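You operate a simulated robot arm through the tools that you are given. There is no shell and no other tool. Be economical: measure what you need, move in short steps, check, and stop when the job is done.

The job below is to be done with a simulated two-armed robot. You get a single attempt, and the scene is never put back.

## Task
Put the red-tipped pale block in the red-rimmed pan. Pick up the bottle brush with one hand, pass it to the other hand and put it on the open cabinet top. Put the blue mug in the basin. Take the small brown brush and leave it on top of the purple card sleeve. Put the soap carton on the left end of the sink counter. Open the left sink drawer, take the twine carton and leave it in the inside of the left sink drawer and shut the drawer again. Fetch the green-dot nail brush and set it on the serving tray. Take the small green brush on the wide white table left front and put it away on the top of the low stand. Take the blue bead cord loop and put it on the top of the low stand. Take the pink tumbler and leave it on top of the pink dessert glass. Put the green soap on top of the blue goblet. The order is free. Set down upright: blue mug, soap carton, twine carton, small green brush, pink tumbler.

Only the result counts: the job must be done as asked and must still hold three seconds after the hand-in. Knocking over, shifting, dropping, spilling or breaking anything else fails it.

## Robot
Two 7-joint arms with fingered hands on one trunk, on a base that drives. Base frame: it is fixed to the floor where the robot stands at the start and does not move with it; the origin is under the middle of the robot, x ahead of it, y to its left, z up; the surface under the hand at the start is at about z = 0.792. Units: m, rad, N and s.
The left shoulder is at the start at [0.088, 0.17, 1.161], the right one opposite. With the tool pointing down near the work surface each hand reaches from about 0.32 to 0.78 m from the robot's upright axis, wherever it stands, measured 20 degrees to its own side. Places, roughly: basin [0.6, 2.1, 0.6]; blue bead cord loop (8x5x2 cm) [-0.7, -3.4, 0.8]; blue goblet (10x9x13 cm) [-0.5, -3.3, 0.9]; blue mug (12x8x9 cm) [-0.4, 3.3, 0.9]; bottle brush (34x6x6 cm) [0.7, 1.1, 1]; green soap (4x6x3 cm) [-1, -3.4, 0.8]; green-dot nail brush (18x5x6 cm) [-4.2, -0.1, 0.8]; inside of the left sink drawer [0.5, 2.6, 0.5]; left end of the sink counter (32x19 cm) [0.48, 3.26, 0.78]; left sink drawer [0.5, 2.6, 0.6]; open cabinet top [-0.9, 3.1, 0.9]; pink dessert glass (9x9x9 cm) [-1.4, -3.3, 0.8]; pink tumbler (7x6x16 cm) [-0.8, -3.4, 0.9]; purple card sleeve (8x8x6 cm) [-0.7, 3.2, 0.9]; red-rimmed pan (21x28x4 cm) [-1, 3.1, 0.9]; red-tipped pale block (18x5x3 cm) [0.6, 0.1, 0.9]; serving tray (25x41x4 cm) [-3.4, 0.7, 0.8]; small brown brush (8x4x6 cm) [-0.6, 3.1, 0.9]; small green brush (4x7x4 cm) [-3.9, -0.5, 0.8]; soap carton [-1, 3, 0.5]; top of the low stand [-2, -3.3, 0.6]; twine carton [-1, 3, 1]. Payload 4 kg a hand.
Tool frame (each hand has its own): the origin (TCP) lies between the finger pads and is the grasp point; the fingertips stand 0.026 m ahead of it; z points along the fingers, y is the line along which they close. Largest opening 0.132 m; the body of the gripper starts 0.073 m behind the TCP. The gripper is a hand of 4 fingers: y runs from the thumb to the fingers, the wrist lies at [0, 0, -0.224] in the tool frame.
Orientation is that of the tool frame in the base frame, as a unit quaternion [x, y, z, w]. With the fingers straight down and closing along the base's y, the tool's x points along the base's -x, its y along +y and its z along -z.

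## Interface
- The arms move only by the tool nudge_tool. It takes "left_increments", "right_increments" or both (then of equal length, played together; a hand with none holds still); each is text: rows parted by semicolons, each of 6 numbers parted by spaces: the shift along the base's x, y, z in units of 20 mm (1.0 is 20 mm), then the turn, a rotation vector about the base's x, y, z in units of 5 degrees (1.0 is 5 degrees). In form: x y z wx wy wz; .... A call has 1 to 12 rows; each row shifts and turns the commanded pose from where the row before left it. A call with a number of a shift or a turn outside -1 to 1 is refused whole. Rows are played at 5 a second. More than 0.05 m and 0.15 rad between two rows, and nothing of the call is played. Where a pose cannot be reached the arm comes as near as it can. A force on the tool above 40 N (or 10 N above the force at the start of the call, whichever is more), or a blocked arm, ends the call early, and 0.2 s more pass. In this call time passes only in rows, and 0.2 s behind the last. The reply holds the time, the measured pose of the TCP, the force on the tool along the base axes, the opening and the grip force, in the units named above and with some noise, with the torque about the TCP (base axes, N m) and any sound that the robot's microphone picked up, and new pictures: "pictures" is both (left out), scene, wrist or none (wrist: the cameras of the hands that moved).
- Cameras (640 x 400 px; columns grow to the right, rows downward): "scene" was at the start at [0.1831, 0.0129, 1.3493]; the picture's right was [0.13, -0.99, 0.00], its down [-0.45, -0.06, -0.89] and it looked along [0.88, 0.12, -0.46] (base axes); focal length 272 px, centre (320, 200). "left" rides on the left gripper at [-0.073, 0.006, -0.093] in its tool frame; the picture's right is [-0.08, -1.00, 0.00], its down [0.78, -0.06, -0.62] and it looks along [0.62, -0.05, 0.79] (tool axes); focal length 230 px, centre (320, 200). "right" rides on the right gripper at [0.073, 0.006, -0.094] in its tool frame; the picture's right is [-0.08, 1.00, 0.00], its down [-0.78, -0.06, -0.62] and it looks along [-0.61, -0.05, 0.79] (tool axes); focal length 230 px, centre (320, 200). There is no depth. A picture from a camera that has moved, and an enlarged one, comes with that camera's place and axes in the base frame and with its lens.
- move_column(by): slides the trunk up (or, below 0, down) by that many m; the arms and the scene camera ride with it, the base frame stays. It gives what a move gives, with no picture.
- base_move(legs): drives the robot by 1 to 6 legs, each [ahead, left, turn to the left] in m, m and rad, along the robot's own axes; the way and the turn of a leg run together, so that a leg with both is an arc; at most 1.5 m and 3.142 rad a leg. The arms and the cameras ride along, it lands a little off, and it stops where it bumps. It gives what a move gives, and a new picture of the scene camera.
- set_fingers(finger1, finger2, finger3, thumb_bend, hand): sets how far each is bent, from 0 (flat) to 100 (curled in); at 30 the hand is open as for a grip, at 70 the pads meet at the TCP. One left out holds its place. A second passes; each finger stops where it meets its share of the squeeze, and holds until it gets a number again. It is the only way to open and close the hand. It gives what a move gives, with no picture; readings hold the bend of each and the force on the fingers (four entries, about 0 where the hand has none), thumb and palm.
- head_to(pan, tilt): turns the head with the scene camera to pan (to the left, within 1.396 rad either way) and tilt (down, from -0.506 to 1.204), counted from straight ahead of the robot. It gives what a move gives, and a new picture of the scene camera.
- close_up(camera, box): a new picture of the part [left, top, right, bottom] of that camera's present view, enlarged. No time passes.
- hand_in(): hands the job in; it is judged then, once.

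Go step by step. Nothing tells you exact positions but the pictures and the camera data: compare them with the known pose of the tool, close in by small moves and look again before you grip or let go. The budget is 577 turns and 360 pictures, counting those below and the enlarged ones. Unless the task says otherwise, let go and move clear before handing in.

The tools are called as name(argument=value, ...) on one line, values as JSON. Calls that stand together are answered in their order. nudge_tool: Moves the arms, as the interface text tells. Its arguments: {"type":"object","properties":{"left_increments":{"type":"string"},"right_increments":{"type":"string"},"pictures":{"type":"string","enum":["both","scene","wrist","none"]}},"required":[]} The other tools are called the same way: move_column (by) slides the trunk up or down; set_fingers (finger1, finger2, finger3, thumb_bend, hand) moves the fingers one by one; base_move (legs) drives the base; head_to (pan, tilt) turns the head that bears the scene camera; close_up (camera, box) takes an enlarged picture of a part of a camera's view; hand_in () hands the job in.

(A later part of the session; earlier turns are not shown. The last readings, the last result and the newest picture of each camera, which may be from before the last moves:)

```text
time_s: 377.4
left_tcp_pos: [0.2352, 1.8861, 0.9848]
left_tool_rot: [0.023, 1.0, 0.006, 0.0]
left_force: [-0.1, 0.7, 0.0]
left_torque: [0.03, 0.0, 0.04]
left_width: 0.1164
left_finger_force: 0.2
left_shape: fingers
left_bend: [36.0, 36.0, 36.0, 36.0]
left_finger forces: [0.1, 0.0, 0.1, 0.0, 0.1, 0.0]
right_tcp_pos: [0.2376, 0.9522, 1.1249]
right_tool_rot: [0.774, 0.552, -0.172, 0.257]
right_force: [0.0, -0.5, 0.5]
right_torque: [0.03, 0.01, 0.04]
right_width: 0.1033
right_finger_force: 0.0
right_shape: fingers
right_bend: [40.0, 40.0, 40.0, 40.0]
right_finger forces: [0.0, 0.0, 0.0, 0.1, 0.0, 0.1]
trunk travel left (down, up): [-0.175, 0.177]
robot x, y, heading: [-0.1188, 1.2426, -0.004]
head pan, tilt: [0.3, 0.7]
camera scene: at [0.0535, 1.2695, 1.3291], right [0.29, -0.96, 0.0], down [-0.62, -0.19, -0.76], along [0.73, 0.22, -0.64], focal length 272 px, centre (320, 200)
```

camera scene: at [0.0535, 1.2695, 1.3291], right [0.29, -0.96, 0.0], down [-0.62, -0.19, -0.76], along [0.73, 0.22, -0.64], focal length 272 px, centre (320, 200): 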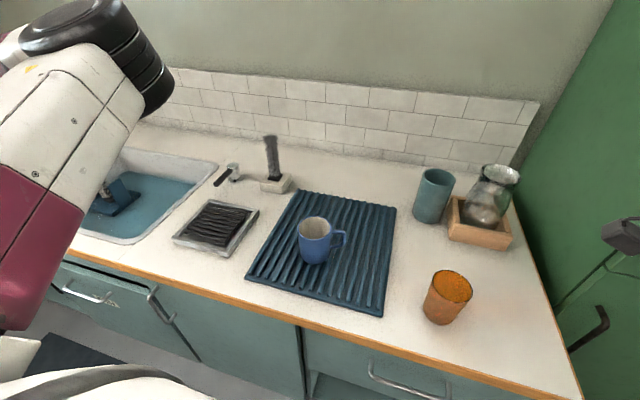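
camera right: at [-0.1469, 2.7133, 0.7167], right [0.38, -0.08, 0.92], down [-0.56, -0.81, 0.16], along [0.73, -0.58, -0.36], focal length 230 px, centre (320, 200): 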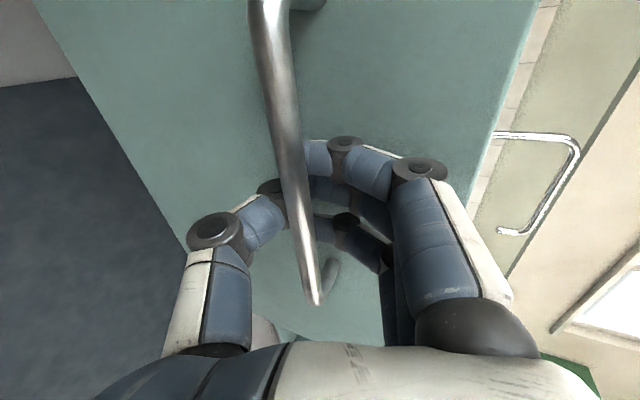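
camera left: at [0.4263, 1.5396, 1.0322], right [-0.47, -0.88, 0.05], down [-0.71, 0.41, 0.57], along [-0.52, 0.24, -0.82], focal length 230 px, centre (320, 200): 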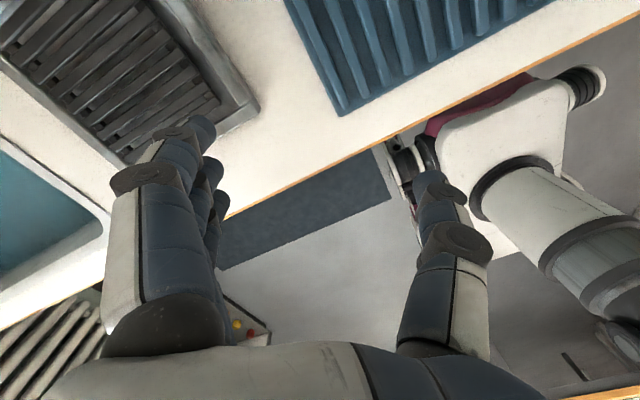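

Arm is back in a normal state. I bring the left hand inward and up in natural yaw, checking reach.

nudge_tool(left_increments="0 -1 1 0 0 0;0 -1 1 0 0 0;0 -1 1 0 0 0;0 -1 1 0 0 0;0 -1 0 0 0 0;0 -1 0 0 0 0;0 -1 0 0 0 0;0 -1 0 0 0 0;0 -1 0 0 0 0;0 -1 0 0 0 0;0 -1 0 0 0 0;0 -1 0 0 0 0", pictures="none")

nudge_tool(left_increments="0.5 -1 0 0 0 0;0.5 -1 0 0 0 0;0.5 -1 0 0 0 0;0.5 -1 0 0 0 0;0.5 -1 0 0 0 0;0.5 -1 0 0 0 0", pictures="none")

```text
time_s: 380.0
left_tcp_pos: [0.2237, 1.6665, 1.068]
left_tool_rot: [-0.011, 1.0, 0.005, 0.005]
left_force: [0.2, -0.7, 0.4]
left_torque: [-0.01, 0.05, 0.02]
left_width: 0.117
left_finger_force: 0.0
left_shape: fingers
left_bend: [36.0, 36.0, 36.0, 36.0]
left_finger forces: [0.1, 0.0, 0.0, 0.0, 0.2, 0.0]
left hand out of reach, approached as far as the arm can: row 12
right_tcp_pos: [0.2375, 0.9516, 1.1249]
right_tool_rot: [0.774, 0.552, -0.173, 0.257]
right_force: [0.5, -0.6, 0.8]
right_torque: [-0.01, 0.03, 0.05]
right_width: 0.1035
right_finger_force: 0.0
right_shape: fingers
right_bend: [40.0, 40.0, 40.0, 40.0]
right_finger forces: [0.0, 0.1, 0.0, 0.0, 0.1, 0.1]
trunk travel left (down, up): [-0.175, 0.177]
robot x, y, heading: [-0.1202, 1.2445, -0.006]
head pan, tilt: [0.3, 0.7]
```

```text
time_s: 381.4
left_tcp_pos: [0.237, 1.6721, 1.0701]
left_tool_rot: [-0.011, 1.0, 0.009, -0.003]
left_force: [0.7, 0.1, 0.4]
left_torque: [-0.02, -0.01, -0.01]
left_width: 0.1169
left_finger_force: 0.1
left_shape: fingers
left_bend: [36.0, 36.0, 36.0, 36.0]
left_finger forces: [0.0, 0.0, 0.1, 0.0, 0.0, 0.0]
left hand out of reach, approached as far as the arm can: row 1, 2, 3, 4, 5, 6
right_tcp_pos: [0.2366, 0.952, 1.1253]
right_tool_rot: [0.774, 0.552, -0.172, 0.257]
right_force: [-0.6, 0.3, -0.6]
right_torque: [0.0, -0.04, -0.02]
right_width: 0.1034
right_finger_force: 0.1
right_shape: fingers
right_bend: [40.0, 40.0, 40.0, 40.0]
right_finger forces: [0.0, 0.0, 0.0, 0.1, 0.0, 0.1]
trunk travel left (down, up): [-0.175, 0.177]
robot x, y, heading: [-0.1193, 1.2411, -0.004]
head pan, tilt: [0.3, 0.7]
```

nudge_tool(left_increments="1 0 0 0 0 0;1 0 0 0 0 0;1 0 0 0 0 0;1 0 0 0 0 0;1 0 0 0 0 0;1 0 0 0 0 0;1 0 0 0 0 0;1 0 0 0 0 0;1 0 0 0 0 0;0 -1 0 0 0 0;0 -1 0 0 0 0;0 -1 0 0 0 0", pictures="scene")

```text
time_s: 384.0
left_tcp_pos: [0.2886, 1.6788, 1.0758]
left_tool_rot: [-0.009, 1.0, 0.007, 0.003]
left_force: [0.5, -0.7, 0.2]
left_torque: [0.0, 0.02, -0.03]
left_width: 0.1169
left_finger_force: 0.1
left_shape: fingers
left_bend: [36.0, 36.0, 36.0, 36.0]
left_finger forces: [0.0, 0.0, 0.0, 0.0, 0.0, 0.0]
left hand out of reach, approached as far as the arm can: row 1, 3, 4, 5, 6, 7, 8, 9, 10, 11, 12
right_tcp_pos: [0.2364, 0.9535, 1.1244]
right_tool_rot: [0.774, 0.552, -0.173, 0.257]
right_force: [0.0, 0.9, 0.7]
right_torque: [0.0, 0.01, -0.01]
right_width: 0.1034
right_finger_force: 0.0
right_shape: fingers
right_bend: [40.0, 40.0, 40.0, 40.0]
right_finger forces: [0.1, 0.0, 0.1, 0.0, 0.0, 0.1]
trunk travel left (down, up): [-0.175, 0.177]
robot x, y, heading: [-0.1186, 1.2429, -0.001]
head pan, tilt: [0.3, 0.7]
camera scene: at [0.0536, 1.2689, 1.3291], right [0.29, -0.96, 0.0], down [-0.62, -0.19, -0.76], along [0.73, 0.22, -0.64], focal length 272 px, centre (320, 200)
```

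scene: 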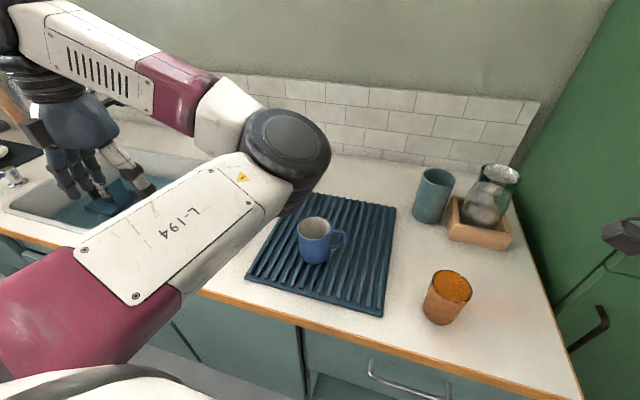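

The left elbow has flipped inward. I straighten the arm out forward-left first, then bring it back with the hand turned inward so the elbow goes outside.

nudge_tool(left_increments="0 1 1 0 0 0;0 1 1 0 0 0;0 1 1 0 0 0;1 1 1 0 0 0;1 1 0 0 0 0;1 1 0 0 0 0;1 1 0 0 0 0;1 1 0 0 0 0;1 1 0 0 0 0;1 1 0 0 0 0;1 1 0 0 0 0;1 1 0 0 0 0", pictures="scene")

```text
time_s: 386.6
left_tcp_pos: [0.3125, 1.8023, 1.1433]
left_tool_rot: [0.023, 1.0, 0.006, 0.0]
left_force: [0.1, 0.5, 0.7]
left_torque: [-0.03, -0.02, -0.02]
left_width: 0.117
left_finger_force: 0.1
left_shape: fingers
left_bend: [36.0, 36.0, 36.0, 36.0]
left_finger forces: [0.0, 0.0, 0.0, 0.0, 0.1, 0.0]
left hand out of reach, approached as far as the arm can: row 4, 5, 6, 7, 8, 9, 10, 11, 12
right_tcp_pos: [0.237, 0.9524, 1.1254]
right_tool_rot: [0.774, 0.552, -0.172, 0.257]
right_force: [0.6, 0.6, -0.9]
right_torque: [0.04, 0.01, -0.01]
right_width: 0.1033
right_finger_force: 0.0
right_shape: fingers
right_bend: [40.0, 40.0, 40.0, 40.0]
right_finger forces: [0.0, 0.1, 0.0, 0.0, 0.0, 0.1]
trunk travel left (down, up): [-0.175, 0.177]
robot x, y, heading: [-0.1192, 1.2439, -0.005]
head pan, tilt: [0.3, 0.7]
camera scene: at [0.0536, 1.2689, 1.3291], right [0.29, -0.96, 0.0], down [-0.62, -0.19, -0.76], along [0.73, 0.22, -0.64], focal length 272 px, centre (320, 200)
```

scene: 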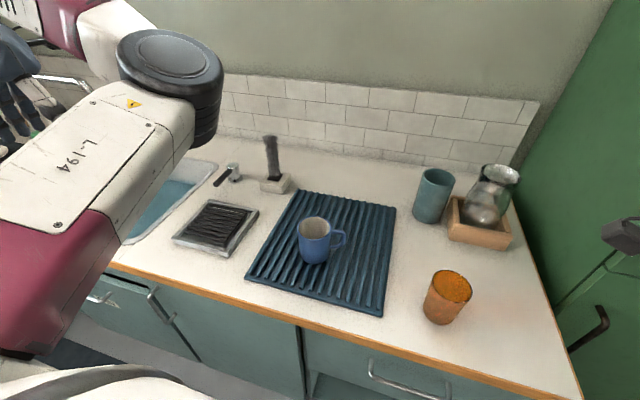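

This elbow posture works for targets at robot-left ≥0.43 m. So I'll use it as is: turn the robot to heading −45°, which puts the mug at fwd 0.4/left 0.5 and the thumb clear of the handle.

base_move(legs=[[0, 0, -0.785]])

head_to(pan=0.9, tilt=0.75)

close_up(camera="left", box=[0, 0, 640, 400])

```text
time_s: 389.1
left_tcp_pos: [0.5784, 1.3353, 1.1439]
left_tool_rot: [0.403, 0.915, 0.006, 0.002]
left_force: [-0.5, 0.5, 0.9]
left_torque: [0.01, -0.01, 0.01]
left_width: 0.1171
left_finger_force: 0.2
left_shape: fingers
left_bend: [36.0, 36.0, 36.0, 36.0]
left_finger forces: [0.0, 0.1, 0.0, 0.0, 0.1, 0.0]
right_tcp_pos: [-0.0734, 0.7845, 1.1265]
right_tool_rot: [0.926, 0.217, -0.256, 0.173]
right_force: [-0.1, 1.1, -0.8]
right_torque: [0.02, 0.01, -0.03]
right_width: 0.1032
right_finger_force: 0.1
right_shape: fingers
right_bend: [40.0, 40.0, 40.0, 40.0]
right_finger forces: [0.0, 0.1, 0.1, 0.0, 0.0, 0.1]
trunk travel left (down, up): [-0.175, 0.177]
robot x, y, heading: [-0.1216, 1.2448, -0.784]
head pan, tilt: [0.3, 0.7]
camera scene: at [0.0197, 1.138, 1.3291], right [-0.47, -0.88, 0.0], down [-0.57, 0.3, -0.77], along [0.68, -0.36, -0.64], focal length 272 px, centre (320, 200)
```

scene: 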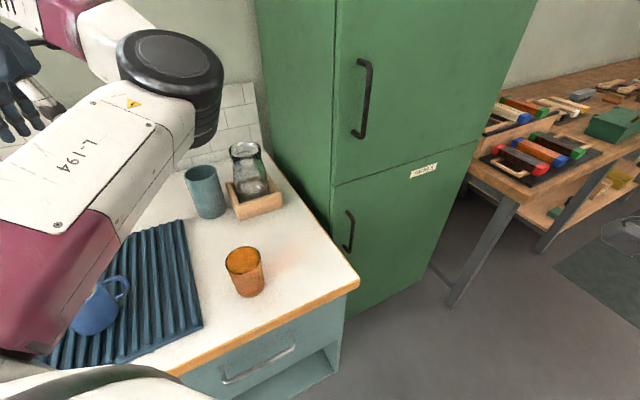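

```text
time_s: 390.1
left_tcp_pos: [0.5787, 1.3355, 1.1448]
left_tool_rot: [0.403, 0.915, 0.004, 0.003]
left_force: [0.3, 0.1, -0.5]
left_torque: [-0.01, -0.02, 0.0]
left_width: 0.1168
left_finger_force: 0.1
left_shape: fingers
left_bend: [36.0, 36.0, 36.0, 36.0]
left_finger forces: [0.0, 0.0, 0.0, 0.0, 0.0, 0.1]
right_tcp_pos: [-0.072, 0.7841, 1.126]
right_tool_rot: [0.926, 0.217, -0.257, 0.173]
right_force: [-0.1, -0.5, -0.2]
right_torque: [0.0, -0.03, -0.02]
right_width: 0.1036
right_finger_force: 0.1
right_shape: fingers
right_bend: [40.0, 40.0, 40.0, 40.0]
right_finger forces: [0.0, 0.0, 0.1, 0.0, 0.0, 0.0]
trunk travel left (down, up): [-0.175, 0.177]
robot x, y, heading: [-0.1188, 1.2448, -0.784]
head pan, tilt: [0.901, 0.75]
camera scene: at [0.0271, 1.1872, 1.3248], right [0.11, -0.99, 0.0], down [-0.68, -0.08, -0.73], along [0.73, 0.08, -0.68], focal length 272 px, centre (320, 200)
```

scene: 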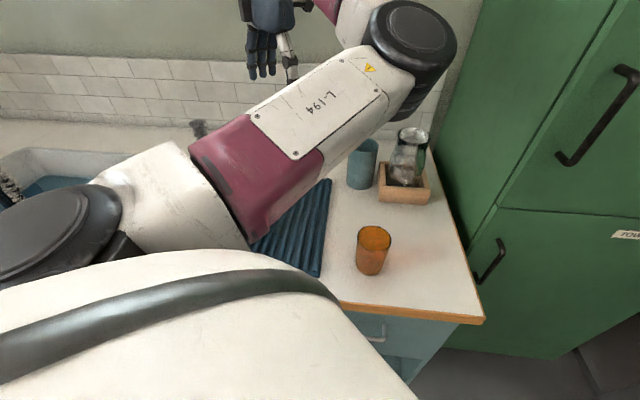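

```text
1.00 times, centred on (320, 200) of left (not enlarged: the box is as wide or as high as the picture)
camera zoom: at [0.6316, 1.2846, 1.2372], right [-0.68, -0.73, -0.01], down [-0.58, 0.53, 0.62], along [-0.44, 0.43, -0.79], focal length 230 px, centre (320, 200)
```

zoom: 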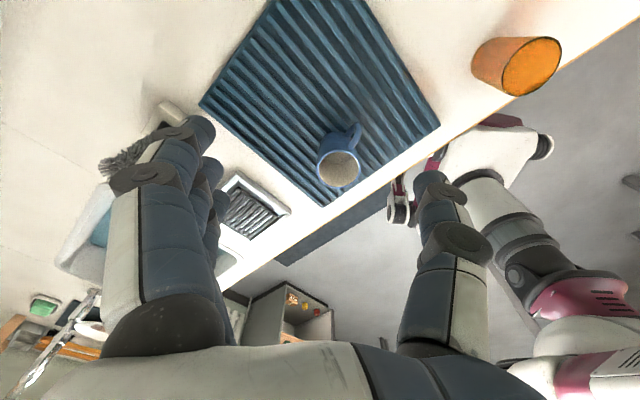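

Mug at (0.46, 1.407), handle azimuth ≈ −74°, well clear of the thumb. I back the base 0.11 m, which brings the hand almost above it.

base_move(legs=[[-0.11, 0, 0]])

nudge_tool(left_increments="-1 0 -0.5 0 0 0;-1 -0.1 -1 0 0 0;0 0 -1 0 0 0;0 0 -1 0 0 0;0 0 -1 0 0 0;0 0 -1 0 0 0;0 0 -1 0 0 0;0 0 -1 0 0 0", pictures="wrist")

```text
time_s: 391.3
left_tcp_pos: [0.5021, 1.4138, 1.1449]
left_tool_rot: [0.403, 0.915, 0.005, 0.002]
left_force: [-0.7, -0.4, -0.2]
left_torque: [-0.04, 0.01, -0.02]
left_width: 0.1171
left_finger_force: 0.1
left_shape: fingers
left_bend: [36.0, 36.0, 36.0, 36.0]
left_finger forces: [0.0, 0.0, 0.0, 0.0, 0.1, 0.0]
right_tcp_pos: [-0.1502, 0.8627, 1.1245]
right_tool_rot: [0.926, 0.216, -0.257, 0.172]
right_force: [1.1, 0.3, 0.2]
right_torque: [0.02, 0.02, -0.01]
right_width: 0.1033
right_finger_force: 0.1
right_shape: fingers
right_bend: [40.0, 40.0, 40.0, 40.0]
right_finger forces: [0.1, 0.1, 0.1, 0.0, 0.1, 0.1]
trunk travel left (down, up): [-0.175, 0.177]
robot x, y, heading: [-0.1965, 1.3226, -0.787]
head pan, tilt: [0.901, 0.75]
camera scene: at [-0.0509, 1.2652, 1.3249], right [0.12, -0.99, 0.0], down [-0.68, -0.08, -0.73], along [0.73, 0.08, -0.68], focal length 272 px, centre (320, 200)
```

scene: 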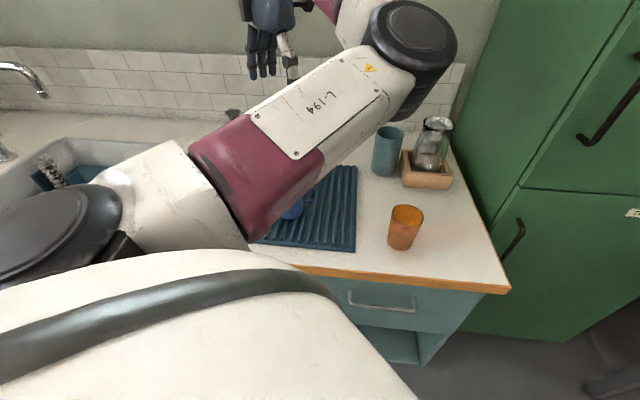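

```text
time_s: 393.1
left_tcp_pos: [0.4627, 1.4114, 0.994]
left_tool_rot: [0.403, 0.915, 0.005, 0.003]
left_force: [-1.1, 0.2, -0.5]
left_torque: [-0.01, 0.0, 0.05]
left_width: 0.1171
left_finger_force: 0.0
left_shape: fingers
left_bend: [36.0, 36.0, 36.0, 36.0]
left_finger forces: [0.1, 0.0, 0.0, 0.1, 0.0, 0.0]
right_tcp_pos: [-0.149, 0.8624, 1.1259]
right_tool_rot: [0.926, 0.217, -0.256, 0.173]
right_force: [-0.1, -0.4, -0.2]
right_torque: [0.02, 0.0, -0.02]
right_width: 0.1032
right_finger_force: 0.0
right_shape: fingers
right_bend: [40.0, 40.0, 40.0, 40.0]
right_finger forces: [0.0, 0.0, 0.0, 0.0, 0.0, 0.0]
trunk travel left (down, up): [-0.175, 0.177]
robot x, y, heading: [-0.1987, 1.3203, -0.785]
head pan, tilt: [0.901, 0.75]
camera left: at [0.5144, 1.3604, 1.0872], right [-0.68, -0.73, -0.01], down [-0.58, 0.53, 0.62], along [-0.44, 0.43, -0.79], focal length 230 px, centre (320, 200)
```

left: 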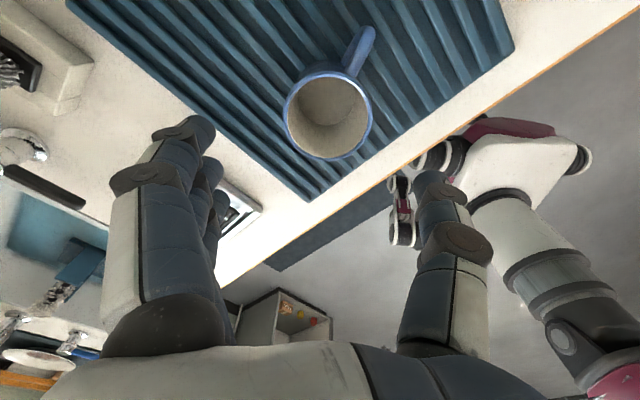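

Aligned within 1 cm. Descend around the rim and grip.

nudge_tool(left_increments="0.1 -0.4 -1 0 0 0;0 0 -1 0 0 0;0 0 -1 0 0 0;0 0 -1 0 0 0;0 0 -1 0 0 0;0 0 -1 0 0 0;0 0 -1 0 0 0;0 0 -0.4 0 0 0", pictures="wrist")

set_fingers(hand="left", finger1=60, finger2=60, finger3=60, thumb_bend=60)

nudge_tool(left_increments="0 0 1 0 0 0;0 0 1 0 0 0;0 0 1 0 0 0;0 0 1 0 0 0;0 0 1 0 0 0;0 0 1 0 0 0;0 0 1 0 0 0", pictures="wrist")

```text
time_s: 394.9
left_tcp_pos: [0.4638, 1.4048, 0.8461]
left_tool_rot: [0.403, 0.915, 0.006, 0.003]
left_force: [0.2, -1.0, 2.7]
left_torque: [-0.05, 0.06, 0.02]
left_width: 0.1171
left_finger_force: 0.5
left_shape: fingers
left_bend: [36.0, 36.0, 36.0, 36.0]
left_finger forces: [0.0, 0.0, 0.0, 0.1, 1.8, 0.0]
right_tcp_pos: [-0.1507, 0.8625, 1.1259]
right_tool_rot: [0.926, 0.217, -0.256, 0.173]
right_force: [-0.7, 0.9, 0.0]
right_torque: [0.01, -0.02, 0.0]
right_width: 0.103
right_finger_force: 0.0
right_shape: fingers
right_bend: [40.0, 40.0, 40.0, 40.0]
right_finger forces: [0.0, 0.0, 0.1, 0.1, 0.1, 0.0]
trunk travel left (down, up): [-0.175, 0.177]
robot x, y, heading: [-0.1962, 1.3229, -0.788]
head pan, tilt: [0.901, 0.75]
camera left: at [0.5159, 1.3514, 0.9393], right [-0.68, -0.73, -0.01], down [-0.58, 0.53, 0.62], along [-0.44, 0.43, -0.79], focal length 230 px, centre (320, 200)
```

left: 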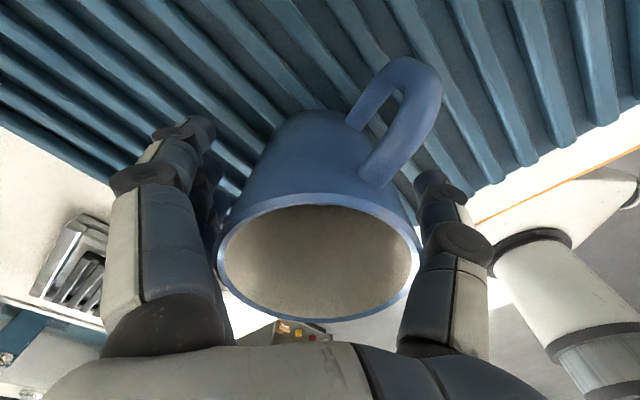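

```text
time_s: 395.9
left_tcp_pos: [0.4634, 1.4023, 0.8462]
left_tool_rot: [0.402, 0.915, 0.005, 0.002]
left_force: [0.5, -1.1, 7.0]
left_torque: [0.15, -0.15, -0.01]
left_width: 0.066
left_finger_force: 28.5
left_shape: fingers
left_bend: [54.0, 55.0, 52.0, 56.0]
left_finger forces: [4.6, 15.9, 7.4, 0.0, 29.3, 0.0]
right_tcp_pos: [-0.1502, 0.8618, 1.1259]
right_tool_rot: [0.926, 0.217, -0.257, 0.173]
right_force: [0.2, -0.6, 0.3]
right_torque: [-0.01, -0.04, 0.03]
right_width: 0.1031
right_finger_force: 0.1
right_shape: fingers
right_bend: [40.0, 40.0, 40.0, 40.0]
right_finger forces: [0.0, 0.0, 0.0, 0.1, 0.1, 0.1]
trunk travel left (down, up): [-0.175, 0.177]
robot x, y, heading: [-0.2009, 1.3214, -0.783]
head pan, tilt: [0.901, 0.75]
```

```text
time_s: 397.5
left_tcp_pos: [0.4668, 1.4033, 0.9865]
left_tool_rot: [0.402, 0.916, 0.004, 0.002]
left_force: [-0.2, -0.1, -3.1]
left_torque: [0.0, 0.02, 0.01]
left_width: 0.0658
left_finger_force: 26.6
left_shape: fingers
left_bend: [54.0, 55.0, 52.0, 56.0]
left_finger forces: [4.3, 14.3, 7.0, 0.0, 26.9, 0.1]
right_tcp_pos: [-0.1489, 0.8609, 1.1257]
right_tool_rot: [0.926, 0.216, -0.257, 0.172]
right_force: [0.0, 0.2, 0.4]
right_torque: [0.03, -0.05, 0.0]
right_width: 0.1033
right_finger_force: 0.1
right_shape: fingers
right_bend: [40.0, 40.0, 40.0, 40.0]
right_finger forces: [0.0, 0.0, 0.0, 0.0, 0.0, 0.0]
trunk travel left (down, up): [-0.175, 0.177]
robot x, y, heading: [-0.1998, 1.3179, -0.785]
head pan, tilt: [0.901, 0.75]
camera left: at [0.5166, 1.3521, 1.0792], right [-0.68, -0.73, -0.01], down [-0.58, 0.53, 0.62], along [-0.45, 0.43, -0.79], focal length 230 px, centre (320, 200)
```

left: 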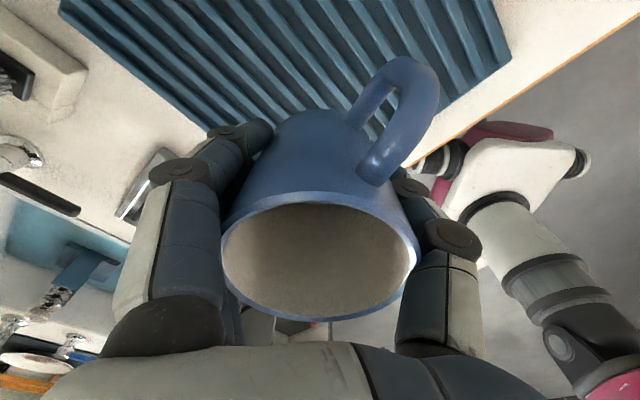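

Mug held upright from above. Raise it and drive diagonally so it comes over the basin's free middle.

nudge_tool(left_increments="0 0 1 0 0 0;0 0 1 0 0 0;0 0 1 0 0 0;0 0 1 0 0 0", pictures="none")

base_move(legs=[[-0.413, 0.46, 0]])

close_up(camera="left", box=[0, 0, 640, 400])

```text
time_s: 398.5
left_tcp_pos: [0.4646, 1.4025, 1.066]
left_tool_rot: [0.403, 0.915, 0.004, 0.002]
left_force: [-0.7, -0.3, -2.8]
left_torque: [0.04, 0.02, -0.01]
left_width: 0.0659
left_finger_force: 26.2
left_shape: fingers
left_bend: [54.0, 55.0, 52.0, 56.0]
left_finger forces: [4.4, 14.1, 7.0, 0.1, 26.6, 0.1]
right_tcp_pos: [-0.1491, 0.8628, 1.1257]
right_tool_rot: [0.926, 0.217, -0.257, 0.172]
right_force: [0.2, 0.0, 0.8]
right_torque: [-0.06, 0.02, 0.01]
right_width: 0.1032
right_finger_force: 0.1
right_shape: fingers
right_bend: [40.0, 40.0, 40.0, 40.0]
right_finger forces: [0.0, 0.0, 0.1, 0.0, 0.0, 0.0]
trunk travel left (down, up): [-0.175, 0.177]
robot x, y, heading: [-0.1961, 1.3208, -0.785]
head pan, tilt: [0.901, 0.75]
```

```text
time_s: 403.1
left_tcp_pos: [0.4991, 2.0184, 1.0657]
left_tool_rot: [0.405, 0.914, 0.006, 0.003]
left_force: [0.7, 0.1, -3.8]
left_torque: [0.03, -0.01, 0.04]
left_width: 0.066
left_finger_force: 25.6
left_shape: fingers
left_bend: [54.0, 55.0, 52.0, 56.0]
left_finger forces: [4.4, 14.1, 7.1, 0.1, 26.4, 0.1]
right_tcp_pos: [-0.1155, 1.4792, 1.1266]
right_tool_rot: [0.926, 0.214, -0.257, 0.172]
right_force: [-0.7, -1.1, -0.5]
right_torque: [0.0, 0.03, -0.02]
right_width: 0.1033
right_finger_force: 0.1
right_shape: fingers
right_bend: [40.0, 40.0, 40.0, 40.0]
right_finger forces: [0.0, 0.1, 0.0, 0.1, 0.0, 0.0]
trunk travel left (down, up): [-0.175, 0.177]
robot x, y, heading: [-0.165, 1.9383, -0.796]
head pan, tilt: [0.901, 0.75]
camera scene: at [-0.0158, 1.8826, 1.3248], right [0.11, -0.99, 0.0], down [-0.68, -0.08, -0.73], along [0.73, 0.08, -0.68], focal length 272 px, centre (320, 200)
```

scene: 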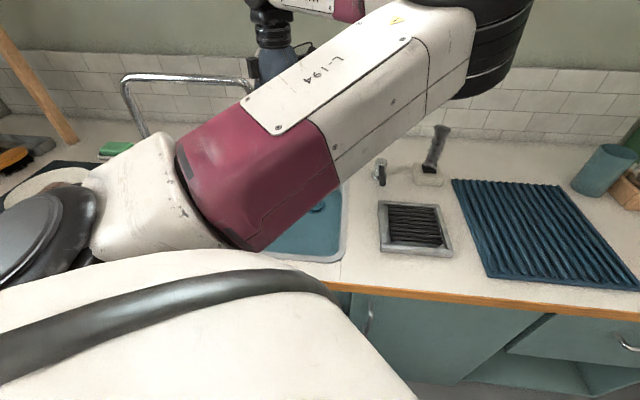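

```text
1.00 times, centred on (320, 200) of left (not enlarged: the box is as wide or as high as the picture)
camera zoom: at [0.5513, 1.9674, 1.1593], right [-0.69, -0.73, -0.01], down [-0.58, 0.53, 0.62], along [-0.44, 0.43, -0.79], focal length 230 px, centre (320, 200)
```

zoom: 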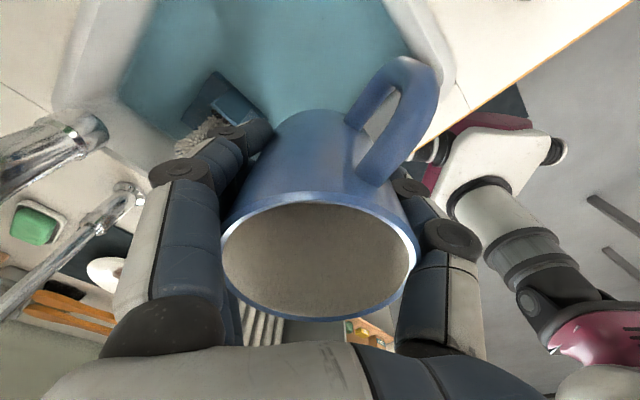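

The caddy is at y≥2.13, so I shift 3.5 cm away from it and descend into the basin.

nudge_tool(left_increments="-0.3 -1 -1 0 0 0;0 -0.8 -1 0 0 0;0 0 -1 0 0 0;0 0 -1 0 0 0;0 0 -1 0 0 0;0 0 -1 0 0 0;0 0 -1 0 0 0;0 0 -1 0 0 0;0 0 -1 0 0 0;0 0 -1 0 0 0;0 0 -1 0 0 0", pictures="wrist")

```text
time_s: 405.4
left_tcp_pos: [0.4924, 1.9816, 0.9759]
left_tool_rot: [0.408, 0.913, 0.006, 0.002]
left_force: [0.5, -0.8, -2.1]
left_torque: [0.03, 0.0, -0.01]
left_width: 0.066
left_finger_force: 25.5
left_shape: fingers
left_bend: [54.0, 55.0, 52.0, 56.0]
left_finger forces: [4.5, 13.7, 7.1, 0.1, 26.0, 0.1]
left hand out of reach, approached as far as the arm can: row 5, 6, 7, 8, 9, 10, 11
right_tcp_pos: [-0.1152, 1.4798, 1.1249]
right_tool_rot: [0.927, 0.214, -0.257, 0.171]
right_force: [0.3, 0.3, 0.5]
right_torque: [0.02, 0.03, -0.02]
right_width: 0.1032
right_finger_force: 0.1
right_shape: fingers
right_bend: [40.0, 40.0, 40.0, 40.0]
right_finger forces: [0.1, 0.0, 0.0, 0.1, 0.1, 0.0]
trunk travel left (down, up): [-0.175, 0.177]
robot x, y, heading: [-0.1644, 1.9396, -0.789]
head pan, tilt: [0.901, 0.75]
camera left: at [0.544, 1.9296, 1.0687], right [-0.69, -0.72, -0.01], down [-0.57, 0.54, 0.62], along [-0.44, 0.43, -0.79], focal length 230 px, centre (320, 200)
```

left: 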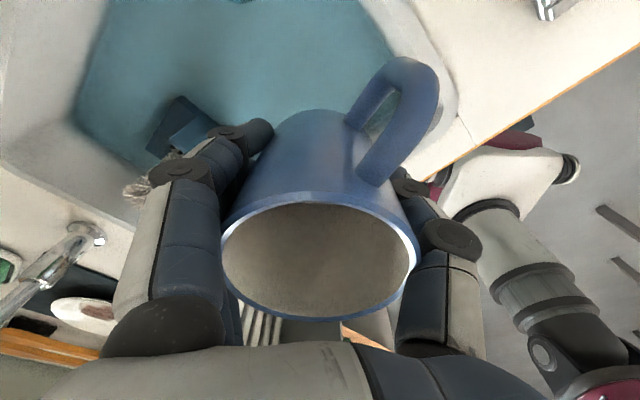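

This arm posture can't go lower, so I lower the trunk instead.

move_column(by=-0.12)

nudge_tool(left_increments="0 0 -0.5 0 0 0;0 0 -0.5 0 0 0", pictures="both")

```text
time_s: 406.9
left_tcp_pos: [0.4914, 1.9824, 0.8577]
left_tool_rot: [0.404, 0.915, 0.006, 0.004]
left_force: [-0.3, -0.7, -2.6]
left_torque: [0.01, 0.0, 0.0]
left_width: 0.0658
left_finger_force: 24.8
left_shape: fingers
left_bend: [54.0, 55.0, 52.0, 56.0]
left_finger forces: [4.4, 13.5, 7.1, 0.0, 25.5, 0.1]
right_tcp_pos: [-0.1056, 1.4706, 0.9876]
right_tool_rot: [0.923, 0.226, -0.278, 0.138]
right_force: [-0.6, -0.3, 0.7]
right_torque: [-0.01, -0.01, 0.01]
right_width: 0.1034
right_finger_force: 0.1
right_shape: fingers
right_bend: [40.0, 40.0, 40.0, 40.0]
right_finger forces: [0.1, 0.0, 0.0, 0.0, 0.0, 0.0]
trunk travel left (down, up): [-0.055, 0.297]
robot x, y, heading: [-0.1628, 1.9375, -0.793]
head pan, tilt: [0.901, 0.75]
```

```text
time_s: 407.6
left_tcp_pos: [0.493, 1.9827, 0.8357]
left_tool_rot: [0.404, 0.915, 0.006, 0.003]
left_force: [0.1, -0.2, -3.2]
left_torque: [-0.01, 0.0, 0.0]
left_width: 0.0657
left_finger_force: 25.0
left_shape: fingers
left_bend: [54.0, 55.0, 52.0, 56.0]
left_finger forces: [4.5, 13.3, 7.1, 0.1, 25.4, 0.1]
right_tcp_pos: [-0.1063, 1.4686, 0.9875]
right_tool_rot: [0.923, 0.227, -0.279, 0.137]
right_force: [-0.4, 0.2, -0.4]
right_torque: [-0.04, 0.02, -0.03]
right_width: 0.1032
right_finger_force: 0.0
right_shape: fingers
right_bend: [40.0, 40.0, 40.0, 40.0]
right_finger forces: [0.1, 0.0, 0.1, 0.0, 0.1, 0.1]
trunk travel left (down, up): [-0.055, 0.297]
robot x, y, heading: [-0.1618, 1.9396, -0.79]
head pan, tilt: [0.901, 0.75]
camera scene: at [0.071, 1.7948, 1.1882], right [0.11, -0.99, 0.0], down [-0.68, -0.08, -0.73], along [0.73, 0.08, -0.68], focal length 272 px, centre (320, 200)
camera left: at [0.5442, 1.9306, 0.929], right [-0.69, -0.73, -0.01], down [-0.58, 0.53, 0.62], along [-0.44, 0.43, -0.79], focal length 230 px, centre (320, 200)
```

scene: 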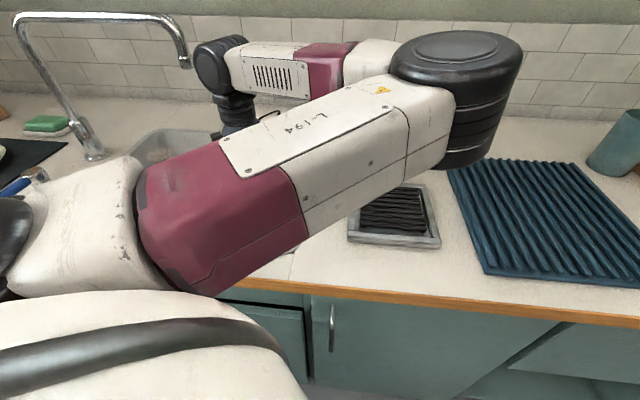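
left: 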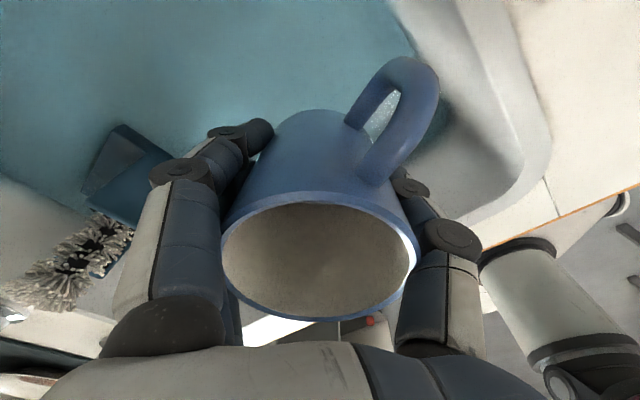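

nudge_tool(left_increments="0 0 -1 0 0 0;0 0 -1 0 0 0;0 0 -1 0 0 0;0 0 -1 0 0 0;0 0 -0.5 0 0 0", pictures="wrist")

```text
time_s: 408.8
left_tcp_pos: [0.4925, 1.9818, 0.7457]
left_tool_rot: [0.405, 0.914, 0.006, 0.002]
left_force: [-0.5, 0.1, -3.3]
left_torque: [0.01, 0.03, 0.0]
left_width: 0.0658
left_finger_force: 24.6
left_shape: fingers
left_bend: [54.0, 55.0, 52.0, 56.0]
left_finger forces: [4.4, 13.1, 7.1, 0.1, 25.3, 0.0]
right_tcp_pos: [-0.1045, 1.4687, 0.987]
right_tool_rot: [0.923, 0.227, -0.279, 0.137]
right_force: [-0.2, -0.3, -0.5]
right_torque: [0.0, -0.01, 0.01]
right_width: 0.1033
right_finger_force: 0.0
right_shape: fingers
right_bend: [40.0, 40.0, 40.0, 40.0]
right_finger forces: [0.0, 0.0, 0.0, 0.1, 0.0, 0.1]
trunk travel left (down, up): [-0.055, 0.297]
robot x, y, heading: [-0.1698, 1.9403, -0.792]
head pan, tilt: [0.901, 0.75]
camera left: at [0.5449, 1.9306, 0.8385], right [-0.69, -0.73, -0.01], down [-0.58, 0.53, 0.62], along [-0.44, 0.43, -0.79], focal length 230 px, centre (320, 200)
```

left: 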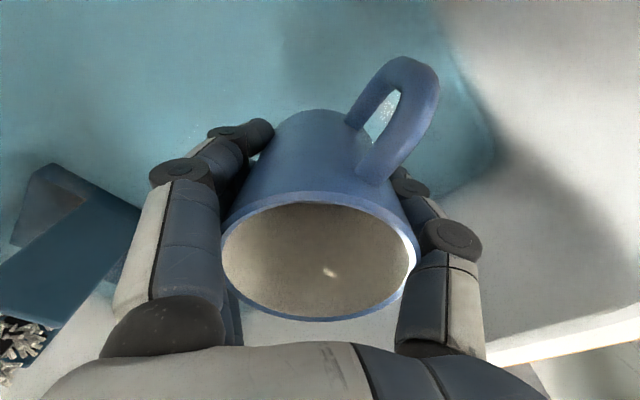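

Entering the basin well. Small steps until contact.

nudge_tool(left_increments="0 0 -0.5 0 0 0;0 0 -0.5 0 0 0;0 0 -0.4 0 0 0;0 0 -0.3 0 0 0;0 0 -0.3 0 0 0;0 0 -0.3 0 0 0;0 0 -0.3 0 0 0;0 0 -0.3 0 0 0;0 0 -0.3 0 0 0;0 0 -0.3 0 0 0", pictures="wrist")

```text
time_s: 410.7
left_tcp_pos: [0.4932, 1.982, 0.6914]
left_tool_rot: [0.404, 0.915, 0.01, 0.009]
left_force: [-7.1, -0.5, 35.0]
left_torque: [0.07, 0.15, 0.06]
left_width: 0.0654
left_finger_force: 31.1
left_shape: fingers
left_bend: [55.0, 56.0, 53.0, 56.0]
left_finger forces: [4.1, 15.6, 8.2, 0.0, 34.8, 0.0]
right_tcp_pos: [-0.1075, 1.4692, 0.9866]
right_tool_rot: [0.924, 0.226, -0.276, 0.138]
right_force: [-0.6, 0.3, 0.0]
right_torque: [0.01, 0.02, 0.0]
right_width: 0.103
right_finger_force: 0.0
right_shape: fingers
right_bend: [40.0, 40.0, 40.0, 40.0]
right_finger forces: [0.0, 0.0, 0.0, 0.0, 0.1, 0.0]
trunk travel left (down, up): [-0.055, 0.297]
robot x, y, heading: [-0.1631, 1.9395, -0.788]
head pan, tilt: [0.901, 0.75]
stopped in row 9 (left hand): the force on the tool passed its limit at 46 N (the readings are from after the stop); the commanded pose is now the measured one
camera left: at [0.5441, 1.9307, 0.7851], right [-0.68, -0.73, -0.02], down [-0.59, 0.53, 0.61], along [-0.43, 0.43, -0.79], focal length 230 px, centre (320, 200)
```

left: 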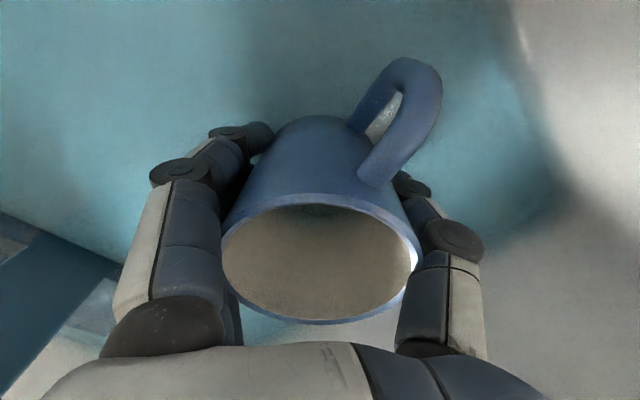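

The mug stands on the basin floor. Release and lift straight out.

nudge_tool(left_increments="0 0 0.1 0 0 0", pictures="none")

set_fingers(hand="left", finger1=37, finger2=37, finger3=37, thumb_bend=37)

nudge_tool(left_increments="0 0 0.5 0 0 0;0 0 1 0 0 0;0 0 1 0 0 0;0 0 1 0 0 0;0 0 1 0 0 0;0 0 1 0 0 0;0 0 1 0 0 0;0 0 1 0 0 0;0 0 1 0 0 0;0 0 1 0 0 0;0 0 1 0 0 0;0 0 1 0 0 0", pictures="wrist")

```text
time_s: 411.1
left_tcp_pos: [0.4939, 1.9811, 0.6907]
left_tool_rot: [0.404, 0.915, 0.009, 0.006]
left_force: [-4.5, -1.9, 33.1]
left_torque: [0.13, -0.05, 0.09]
left_width: 0.0658
left_finger_force: 31.8
left_shape: fingers
left_bend: [55.0, 56.0, 53.0, 56.0]
left_finger forces: [4.7, 15.5, 8.1, 0.1, 34.2, 0.1]
right_tcp_pos: [-0.1081, 1.4682, 0.9878]
right_tool_rot: [0.924, 0.226, -0.277, 0.136]
right_force: [0.4, -0.5, -1.0]
right_torque: [-0.01, -0.02, -0.03]
right_width: 0.103
right_finger_force: 0.1
right_shape: fingers
right_bend: [40.0, 40.0, 40.0, 40.0]
right_finger forces: [0.0, 0.0, 0.1, 0.0, 0.0, 0.0]
trunk travel left (down, up): [-0.055, 0.297]
robot x, y, heading: [-0.1644, 1.9356, -0.795]
head pan, tilt: [0.901, 0.75]
```

```text
time_s: 412.1
left_tcp_pos: [0.4949, 1.9818, 0.6874]
left_tool_rot: [0.404, 0.915, 0.007, 0.004]
left_force: [-2.5, -1.3, 6.0]
left_torque: [-0.02, 0.03, -0.04]
left_width: 0.1154
left_finger_force: 3.9
left_shape: fingers
left_bend: [37.0, 37.0, 37.0, 37.0]
left_finger forces: [0.1, 1.6, 0.1, 0.0, 5.7, 0.0]
right_tcp_pos: [-0.1059, 1.4685, 0.986]
right_tool_rot: [0.923, 0.228, -0.278, 0.137]
right_force: [0.2, -0.6, 0.3]
right_torque: [-0.01, 0.01, -0.04]
right_width: 0.1031
right_finger_force: 0.0
right_shape: fingers
right_bend: [40.0, 40.0, 40.0, 40.0]
right_finger forces: [0.0, 0.1, 0.0, 0.1, 0.0, 0.0]
trunk travel left (down, up): [-0.055, 0.297]
robot x, y, heading: [-0.1621, 1.9392, -0.787]
head pan, tilt: [0.901, 0.75]
```

```text
time_s: 414.7
left_tcp_pos: [0.4954, 1.9819, 0.9191]
left_tool_rot: [0.402, 0.915, 0.007, 0.005]
left_force: [0.4, -0.6, -0.2]
left_torque: [-0.05, 0.01, 0.0]
left_width: 0.1134
left_finger_force: 0.1
left_shape: fingers
left_bend: [37.0, 37.0, 37.0, 37.0]
left_finger forces: [0.0, 0.0, 0.1, 0.0, 0.1, 0.0]
right_tcp_pos: [-0.1051, 1.4686, 0.9866]
right_tool_rot: [0.923, 0.227, -0.279, 0.138]
right_force: [-0.3, -0.3, -0.7]
right_torque: [-0.02, -0.01, -0.04]
right_width: 0.1035
right_finger_force: 0.0
right_shape: fingers
right_bend: [40.0, 40.0, 40.0, 40.0]
right_finger forces: [0.0, 0.1, 0.0, 0.0, 0.1, 0.1]
trunk travel left (down, up): [-0.055, 0.297]
robot x, y, heading: [-0.1643, 1.9392, -0.786]
head pan, tilt: [0.901, 0.75]
camera left: at [0.5459, 1.9305, 1.0125], right [-0.68, -0.73, -0.02], down [-0.58, 0.53, 0.61], along [-0.44, 0.43, -0.79], focal length 230 px, centre (320, 200)
```

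left: 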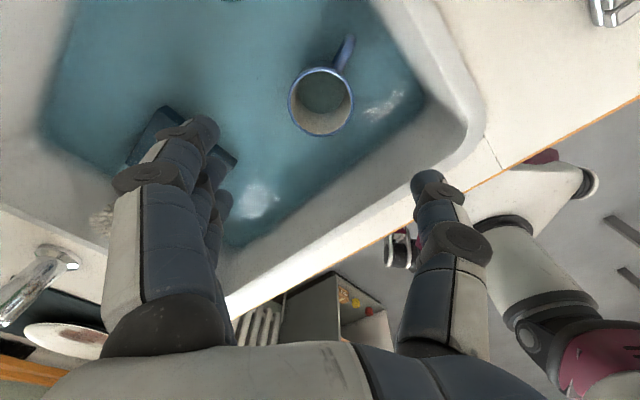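

The mug stands upright in the basin. Next the soap carton on the cabinet's middle shelf. I back away, restore the trunk, and test how wide the left hand can open.

base_move(legs=[[-0.31, -0.31, 0]])

move_column(by=0.12)

set_fingers(hand="left", finger1=12, finger2=12, finger3=12, thumb_bend=12)

```text
time_s: 418.0
left_tcp_pos: [0.0574, 1.985, 0.9191]
left_tool_rot: [0.404, 0.915, 0.007, 0.006]
left_force: [0.5, -0.1, 0.3]
left_torque: [0.02, -0.03, 0.01]
left_width: 0.1133
left_finger_force: 0.0
left_shape: fingers
left_bend: [37.0, 37.0, 37.0, 37.0]
left_finger forces: [0.1, 0.1, 0.0, 0.0, 0.0, 0.0]
right_tcp_pos: [-0.5411, 1.4713, 0.9864]
right_tool_rot: [0.923, 0.227, -0.279, 0.137]
right_force: [-0.4, 0.7, 0.2]
right_torque: [-0.02, 0.01, 0.01]
right_width: 0.1034
right_finger_force: 0.1
right_shape: fingers
right_bend: [40.0, 40.0, 40.0, 40.0]
right_finger forces: [0.0, 0.0, 0.0, 0.1, 0.1, 0.0]
trunk travel left (down, up): [-0.055, 0.297]
robot x, y, heading: [-0.5986, 1.9429, -0.79]
head pan, tilt: [0.901, 0.75]
camera scene: at [-0.3664, 1.7977, 1.1883], right [0.11, -0.99, 0.0], down [-0.68, -0.08, -0.73], along [0.73, 0.08, -0.68], focal length 272 px, centre (320, 200)
```

scene: 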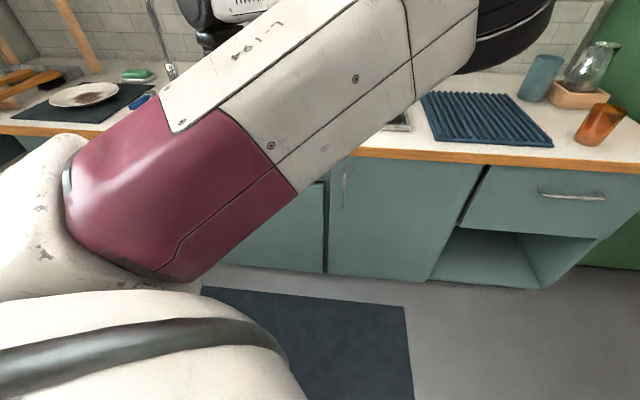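

```text
time_s: 419.5
left_tcp_pos: [0.0581, 1.9838, 1.0383]
left_tool_rot: [0.404, 0.915, 0.007, 0.003]
left_force: [0.3, 0.4, -0.2]
left_torque: [0.01, -0.01, -0.01]
left_width: 0.1134
left_finger_force: 0.1
left_shape: fingers
left_bend: [37.0, 37.0, 37.0, 37.0]
left_finger forces: [0.0, 0.0, 0.0, 0.0, 0.0, 0.0]
right_tcp_pos: [-0.5416, 1.4706, 1.1055]
right_tool_rot: [0.923, 0.228, -0.278, 0.137]
right_force: [-0.3, 0.4, 0.3]
right_torque: [0.01, 0.02, -0.04]
right_width: 0.1033
right_finger_force: 0.1
right_shape: fingers
right_bend: [40.0, 40.0, 40.0, 40.0]
right_finger forces: [0.0, 0.0, 0.1, 0.1, 0.0, 0.1]
trunk travel left (down, up): [-0.175, 0.177]
robot x, y, heading: [-0.6016, 1.94, -0.789]
head pan, tilt: [0.901, 0.75]
```

```text
time_s: 420.5
left_tcp_pos: [0.058, 1.9849, 1.0391]
left_tool_rot: [0.404, 0.915, 0.007, 0.005]
left_force: [0.2, -0.4, -0.4]
left_torque: [0.03, 0.0, 0.0]
left_width: 0.1678
left_finger_force: 0.0
left_shape: fingers
left_bend: [12.0, 12.0, 12.0, 12.0]
left_finger forces: [0.0, 0.1, 0.0, 0.0, 0.0, 0.1]
right_tcp_pos: [-0.5423, 1.473, 1.1069]
right_tool_rot: [0.923, 0.227, -0.278, 0.137]
right_force: [-0.7, 0.2, -0.2]
right_torque: [-0.01, 0.02, -0.02]
right_width: 0.1034
right_finger_force: 0.2
right_shape: fingers
right_bend: [40.0, 40.0, 40.0, 40.0]
right_finger forces: [0.1, 0.0, 0.0, 0.0, 0.1, 0.1]
trunk travel left (down, up): [-0.175, 0.177]
robot x, y, heading: [-0.6013, 1.9399, -0.79]
head pan, tilt: [0.901, 0.75]
```

The left hand opens to 0.168 m, enough for the carton. Now I try to swing the left elbow back outside by turning the hand to point inward.

nudge_tool(left_increments="0 0 0.5 -1 0 -0.7;0 0 0.5 -1 0 -0.7;0 0 0.5 -1 0 -0.7;0 0 0.5 -1 0 -0.7;0 0 0 -1 0 -0.7;0 0 0 -1 0 -0.7;0 0 0 -1 0 -0.7;0 0 0 -1 0 -0.7;0 0 0 -1 0 -0.7;0 0 0 -1 0 -0.7;0 0 0 -1 0 -0.7;0 0 0 -1 0 -0.7", pictures="none")

head_to(pan=0.6, tilt=0.5)

```text
time_s: 423.1
left_tcp_pos: [0.0587, 1.9852, 1.0784]
left_tool_rot: [0.635, 0.599, -0.443, 0.205]
left_force: [0.2, -0.2, 0.5]
left_torque: [-0.04, 0.0, 0.03]
left_width: 0.1683
left_finger_force: 0.0
left_shape: fingers
left_bend: [12.0, 12.0, 12.0, 12.0]
left_finger forces: [0.1, 0.0, 0.1, 0.0, 0.0, 0.1]
right_tcp_pos: [-0.5425, 1.4732, 1.1063]
right_tool_rot: [0.923, 0.227, -0.279, 0.138]
right_force: [-0.1, -0.3, 0.1]
right_torque: [0.0, 0.04, 0.03]
right_width: 0.1034
right_finger_force: 0.1
right_shape: fingers
right_bend: [40.0, 40.0, 40.0, 40.0]
right_finger forces: [0.1, 0.0, 0.0, 0.0, 0.1, 0.0]
trunk travel left (down, up): [-0.175, 0.177]
robot x, y, heading: [-0.5961, 1.9404, -0.784]
head pan, tilt: [0.901, 0.75]
```

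```text
time_s: 423.9
left_tcp_pos: [0.058, 1.9847, 1.0787]
left_tool_rot: [0.635, 0.6, -0.442, 0.203]
left_force: [-0.4, -0.6, 0.2]
left_torque: [0.0, 0.02, 0.0]
left_width: 0.1682
left_finger_force: 0.1
left_shape: fingers
left_bend: [12.0, 12.0, 12.0, 12.0]
left_finger forces: [0.0, 0.0, 0.1, 0.0, 0.1, 0.1]
right_tcp_pos: [-0.5426, 1.4729, 1.1057]
right_tool_rot: [0.923, 0.228, -0.279, 0.138]
right_force: [-0.6, -0.2, -0.3]
right_torque: [-0.01, -0.01, 0.02]
right_width: 0.1032
right_finger_force: 0.1
right_shape: fingers
right_bend: [40.0, 40.0, 40.0, 40.0]
right_finger forces: [0.0, 0.1, 0.1, 0.0, 0.0, 0.0]
trunk travel left (down, up): [-0.175, 0.177]
robot x, y, heading: [-0.5989, 1.9427, -0.792]
head pan, tilt: [0.6, 0.499]
camera scene: at [-0.4459, 1.8591, 1.3467], right [-0.19, -0.98, 0.0], down [-0.47, 0.09, -0.88], along [0.86, -0.16, -0.48], focal length 272 px, centre (320, 200)
```

scene: 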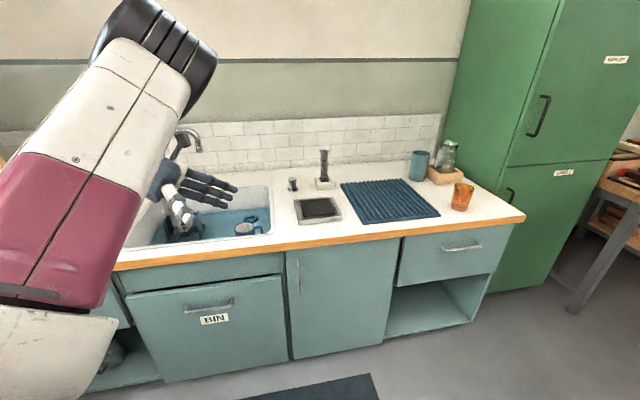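

Progress: the elbow is moving outside. I now move the hand inward and un-yaw it to point straight ahead.

nudge_tool(left_increments="-0.45 -1 0 0 0 0;-0.45 -1 0 0 0 0;-0.45 -1 0 0 0 0;-0.45 -1 0 0 0 0;-0.45 -1 0 0 0 0.5;-0.45 -1 0 0 0 0.7;-0.45 -1 0 0 0 1;-0.45 -1 0 0 0 1;-0.45 -1 0 0 0 1;-0.45 -1 0 0 0 1;-0.45 -1 0 0 0 1;-0.45 -1 0 0 0 1", pictures="none")

head_to(pan=0.5, tilt=0.5)

```text
time_s: 426.5
left_tcp_pos: [-0.0453, 1.7504, 1.0759]
left_tool_rot: [0.407, 0.771, -0.362, 0.329]
left_force: [0.6, 0.2, -0.7]
left_torque: [0.01, 0.01, 0.0]
left_width: 0.1683
left_finger_force: 0.1
left_shape: fingers
left_bend: [12.0, 12.0, 12.0, 12.0]
left_finger forces: [0.0, 0.0, 0.1, 0.1, 0.0, 0.1]
right_tcp_pos: [-0.5419, 1.4726, 1.1062]
right_tool_rot: [0.923, 0.227, -0.279, 0.137]
right_force: [0.6, -0.6, 0.8]
right_torque: [-0.01, 0.04, 0.01]
right_width: 0.1033
right_finger_force: 0.1
right_shape: fingers
right_bend: [40.0, 40.0, 40.0, 40.0]
right_finger forces: [0.1, 0.0, 0.0, 0.1, 0.1, 0.1]
trunk travel left (down, up): [-0.175, 0.177]
robot x, y, heading: [-0.6032, 1.9436, -0.79]
head pan, tilt: [0.6, 0.499]
```

```text
time_s: 427.2
left_tcp_pos: [-0.0473, 1.7478, 1.0773]
left_tool_rot: [0.409, 0.769, -0.363, 0.33]
left_force: [0.9, 0.3, -0.1]
left_torque: [0.01, -0.01, -0.01]
left_width: 0.1681
left_finger_force: 0.0
left_shape: fingers
left_bend: [12.0, 12.0, 12.0, 12.0]
left_finger forces: [0.1, 0.0, 0.1, 0.1, 0.1, 0.1]
right_tcp_pos: [-0.5426, 1.4719, 1.1069]
right_tool_rot: [0.923, 0.227, -0.279, 0.137]
right_force: [0.6, 0.9, 0.2]
right_torque: [0.01, -0.01, 0.01]
right_width: 0.1033
right_finger_force: 0.1
right_shape: fingers
right_bend: [40.0, 40.0, 40.0, 40.0]
right_finger forces: [0.1, 0.0, 0.0, 0.0, 0.0, 0.0]
trunk travel left (down, up): [-0.175, 0.177]
robot x, y, heading: [-0.5982, 1.9422, -0.79]
head pan, tilt: [0.499, 0.499]
camera scene: at [-0.4482, 1.85, 1.3468], right [-0.29, -0.96, 0.0], down [-0.46, 0.14, -0.88], along [0.84, -0.25, -0.48], focal length 272 px, centre (320, 200)
```

scene: 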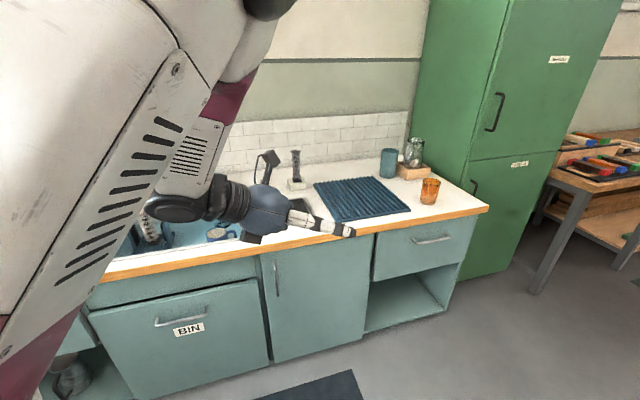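

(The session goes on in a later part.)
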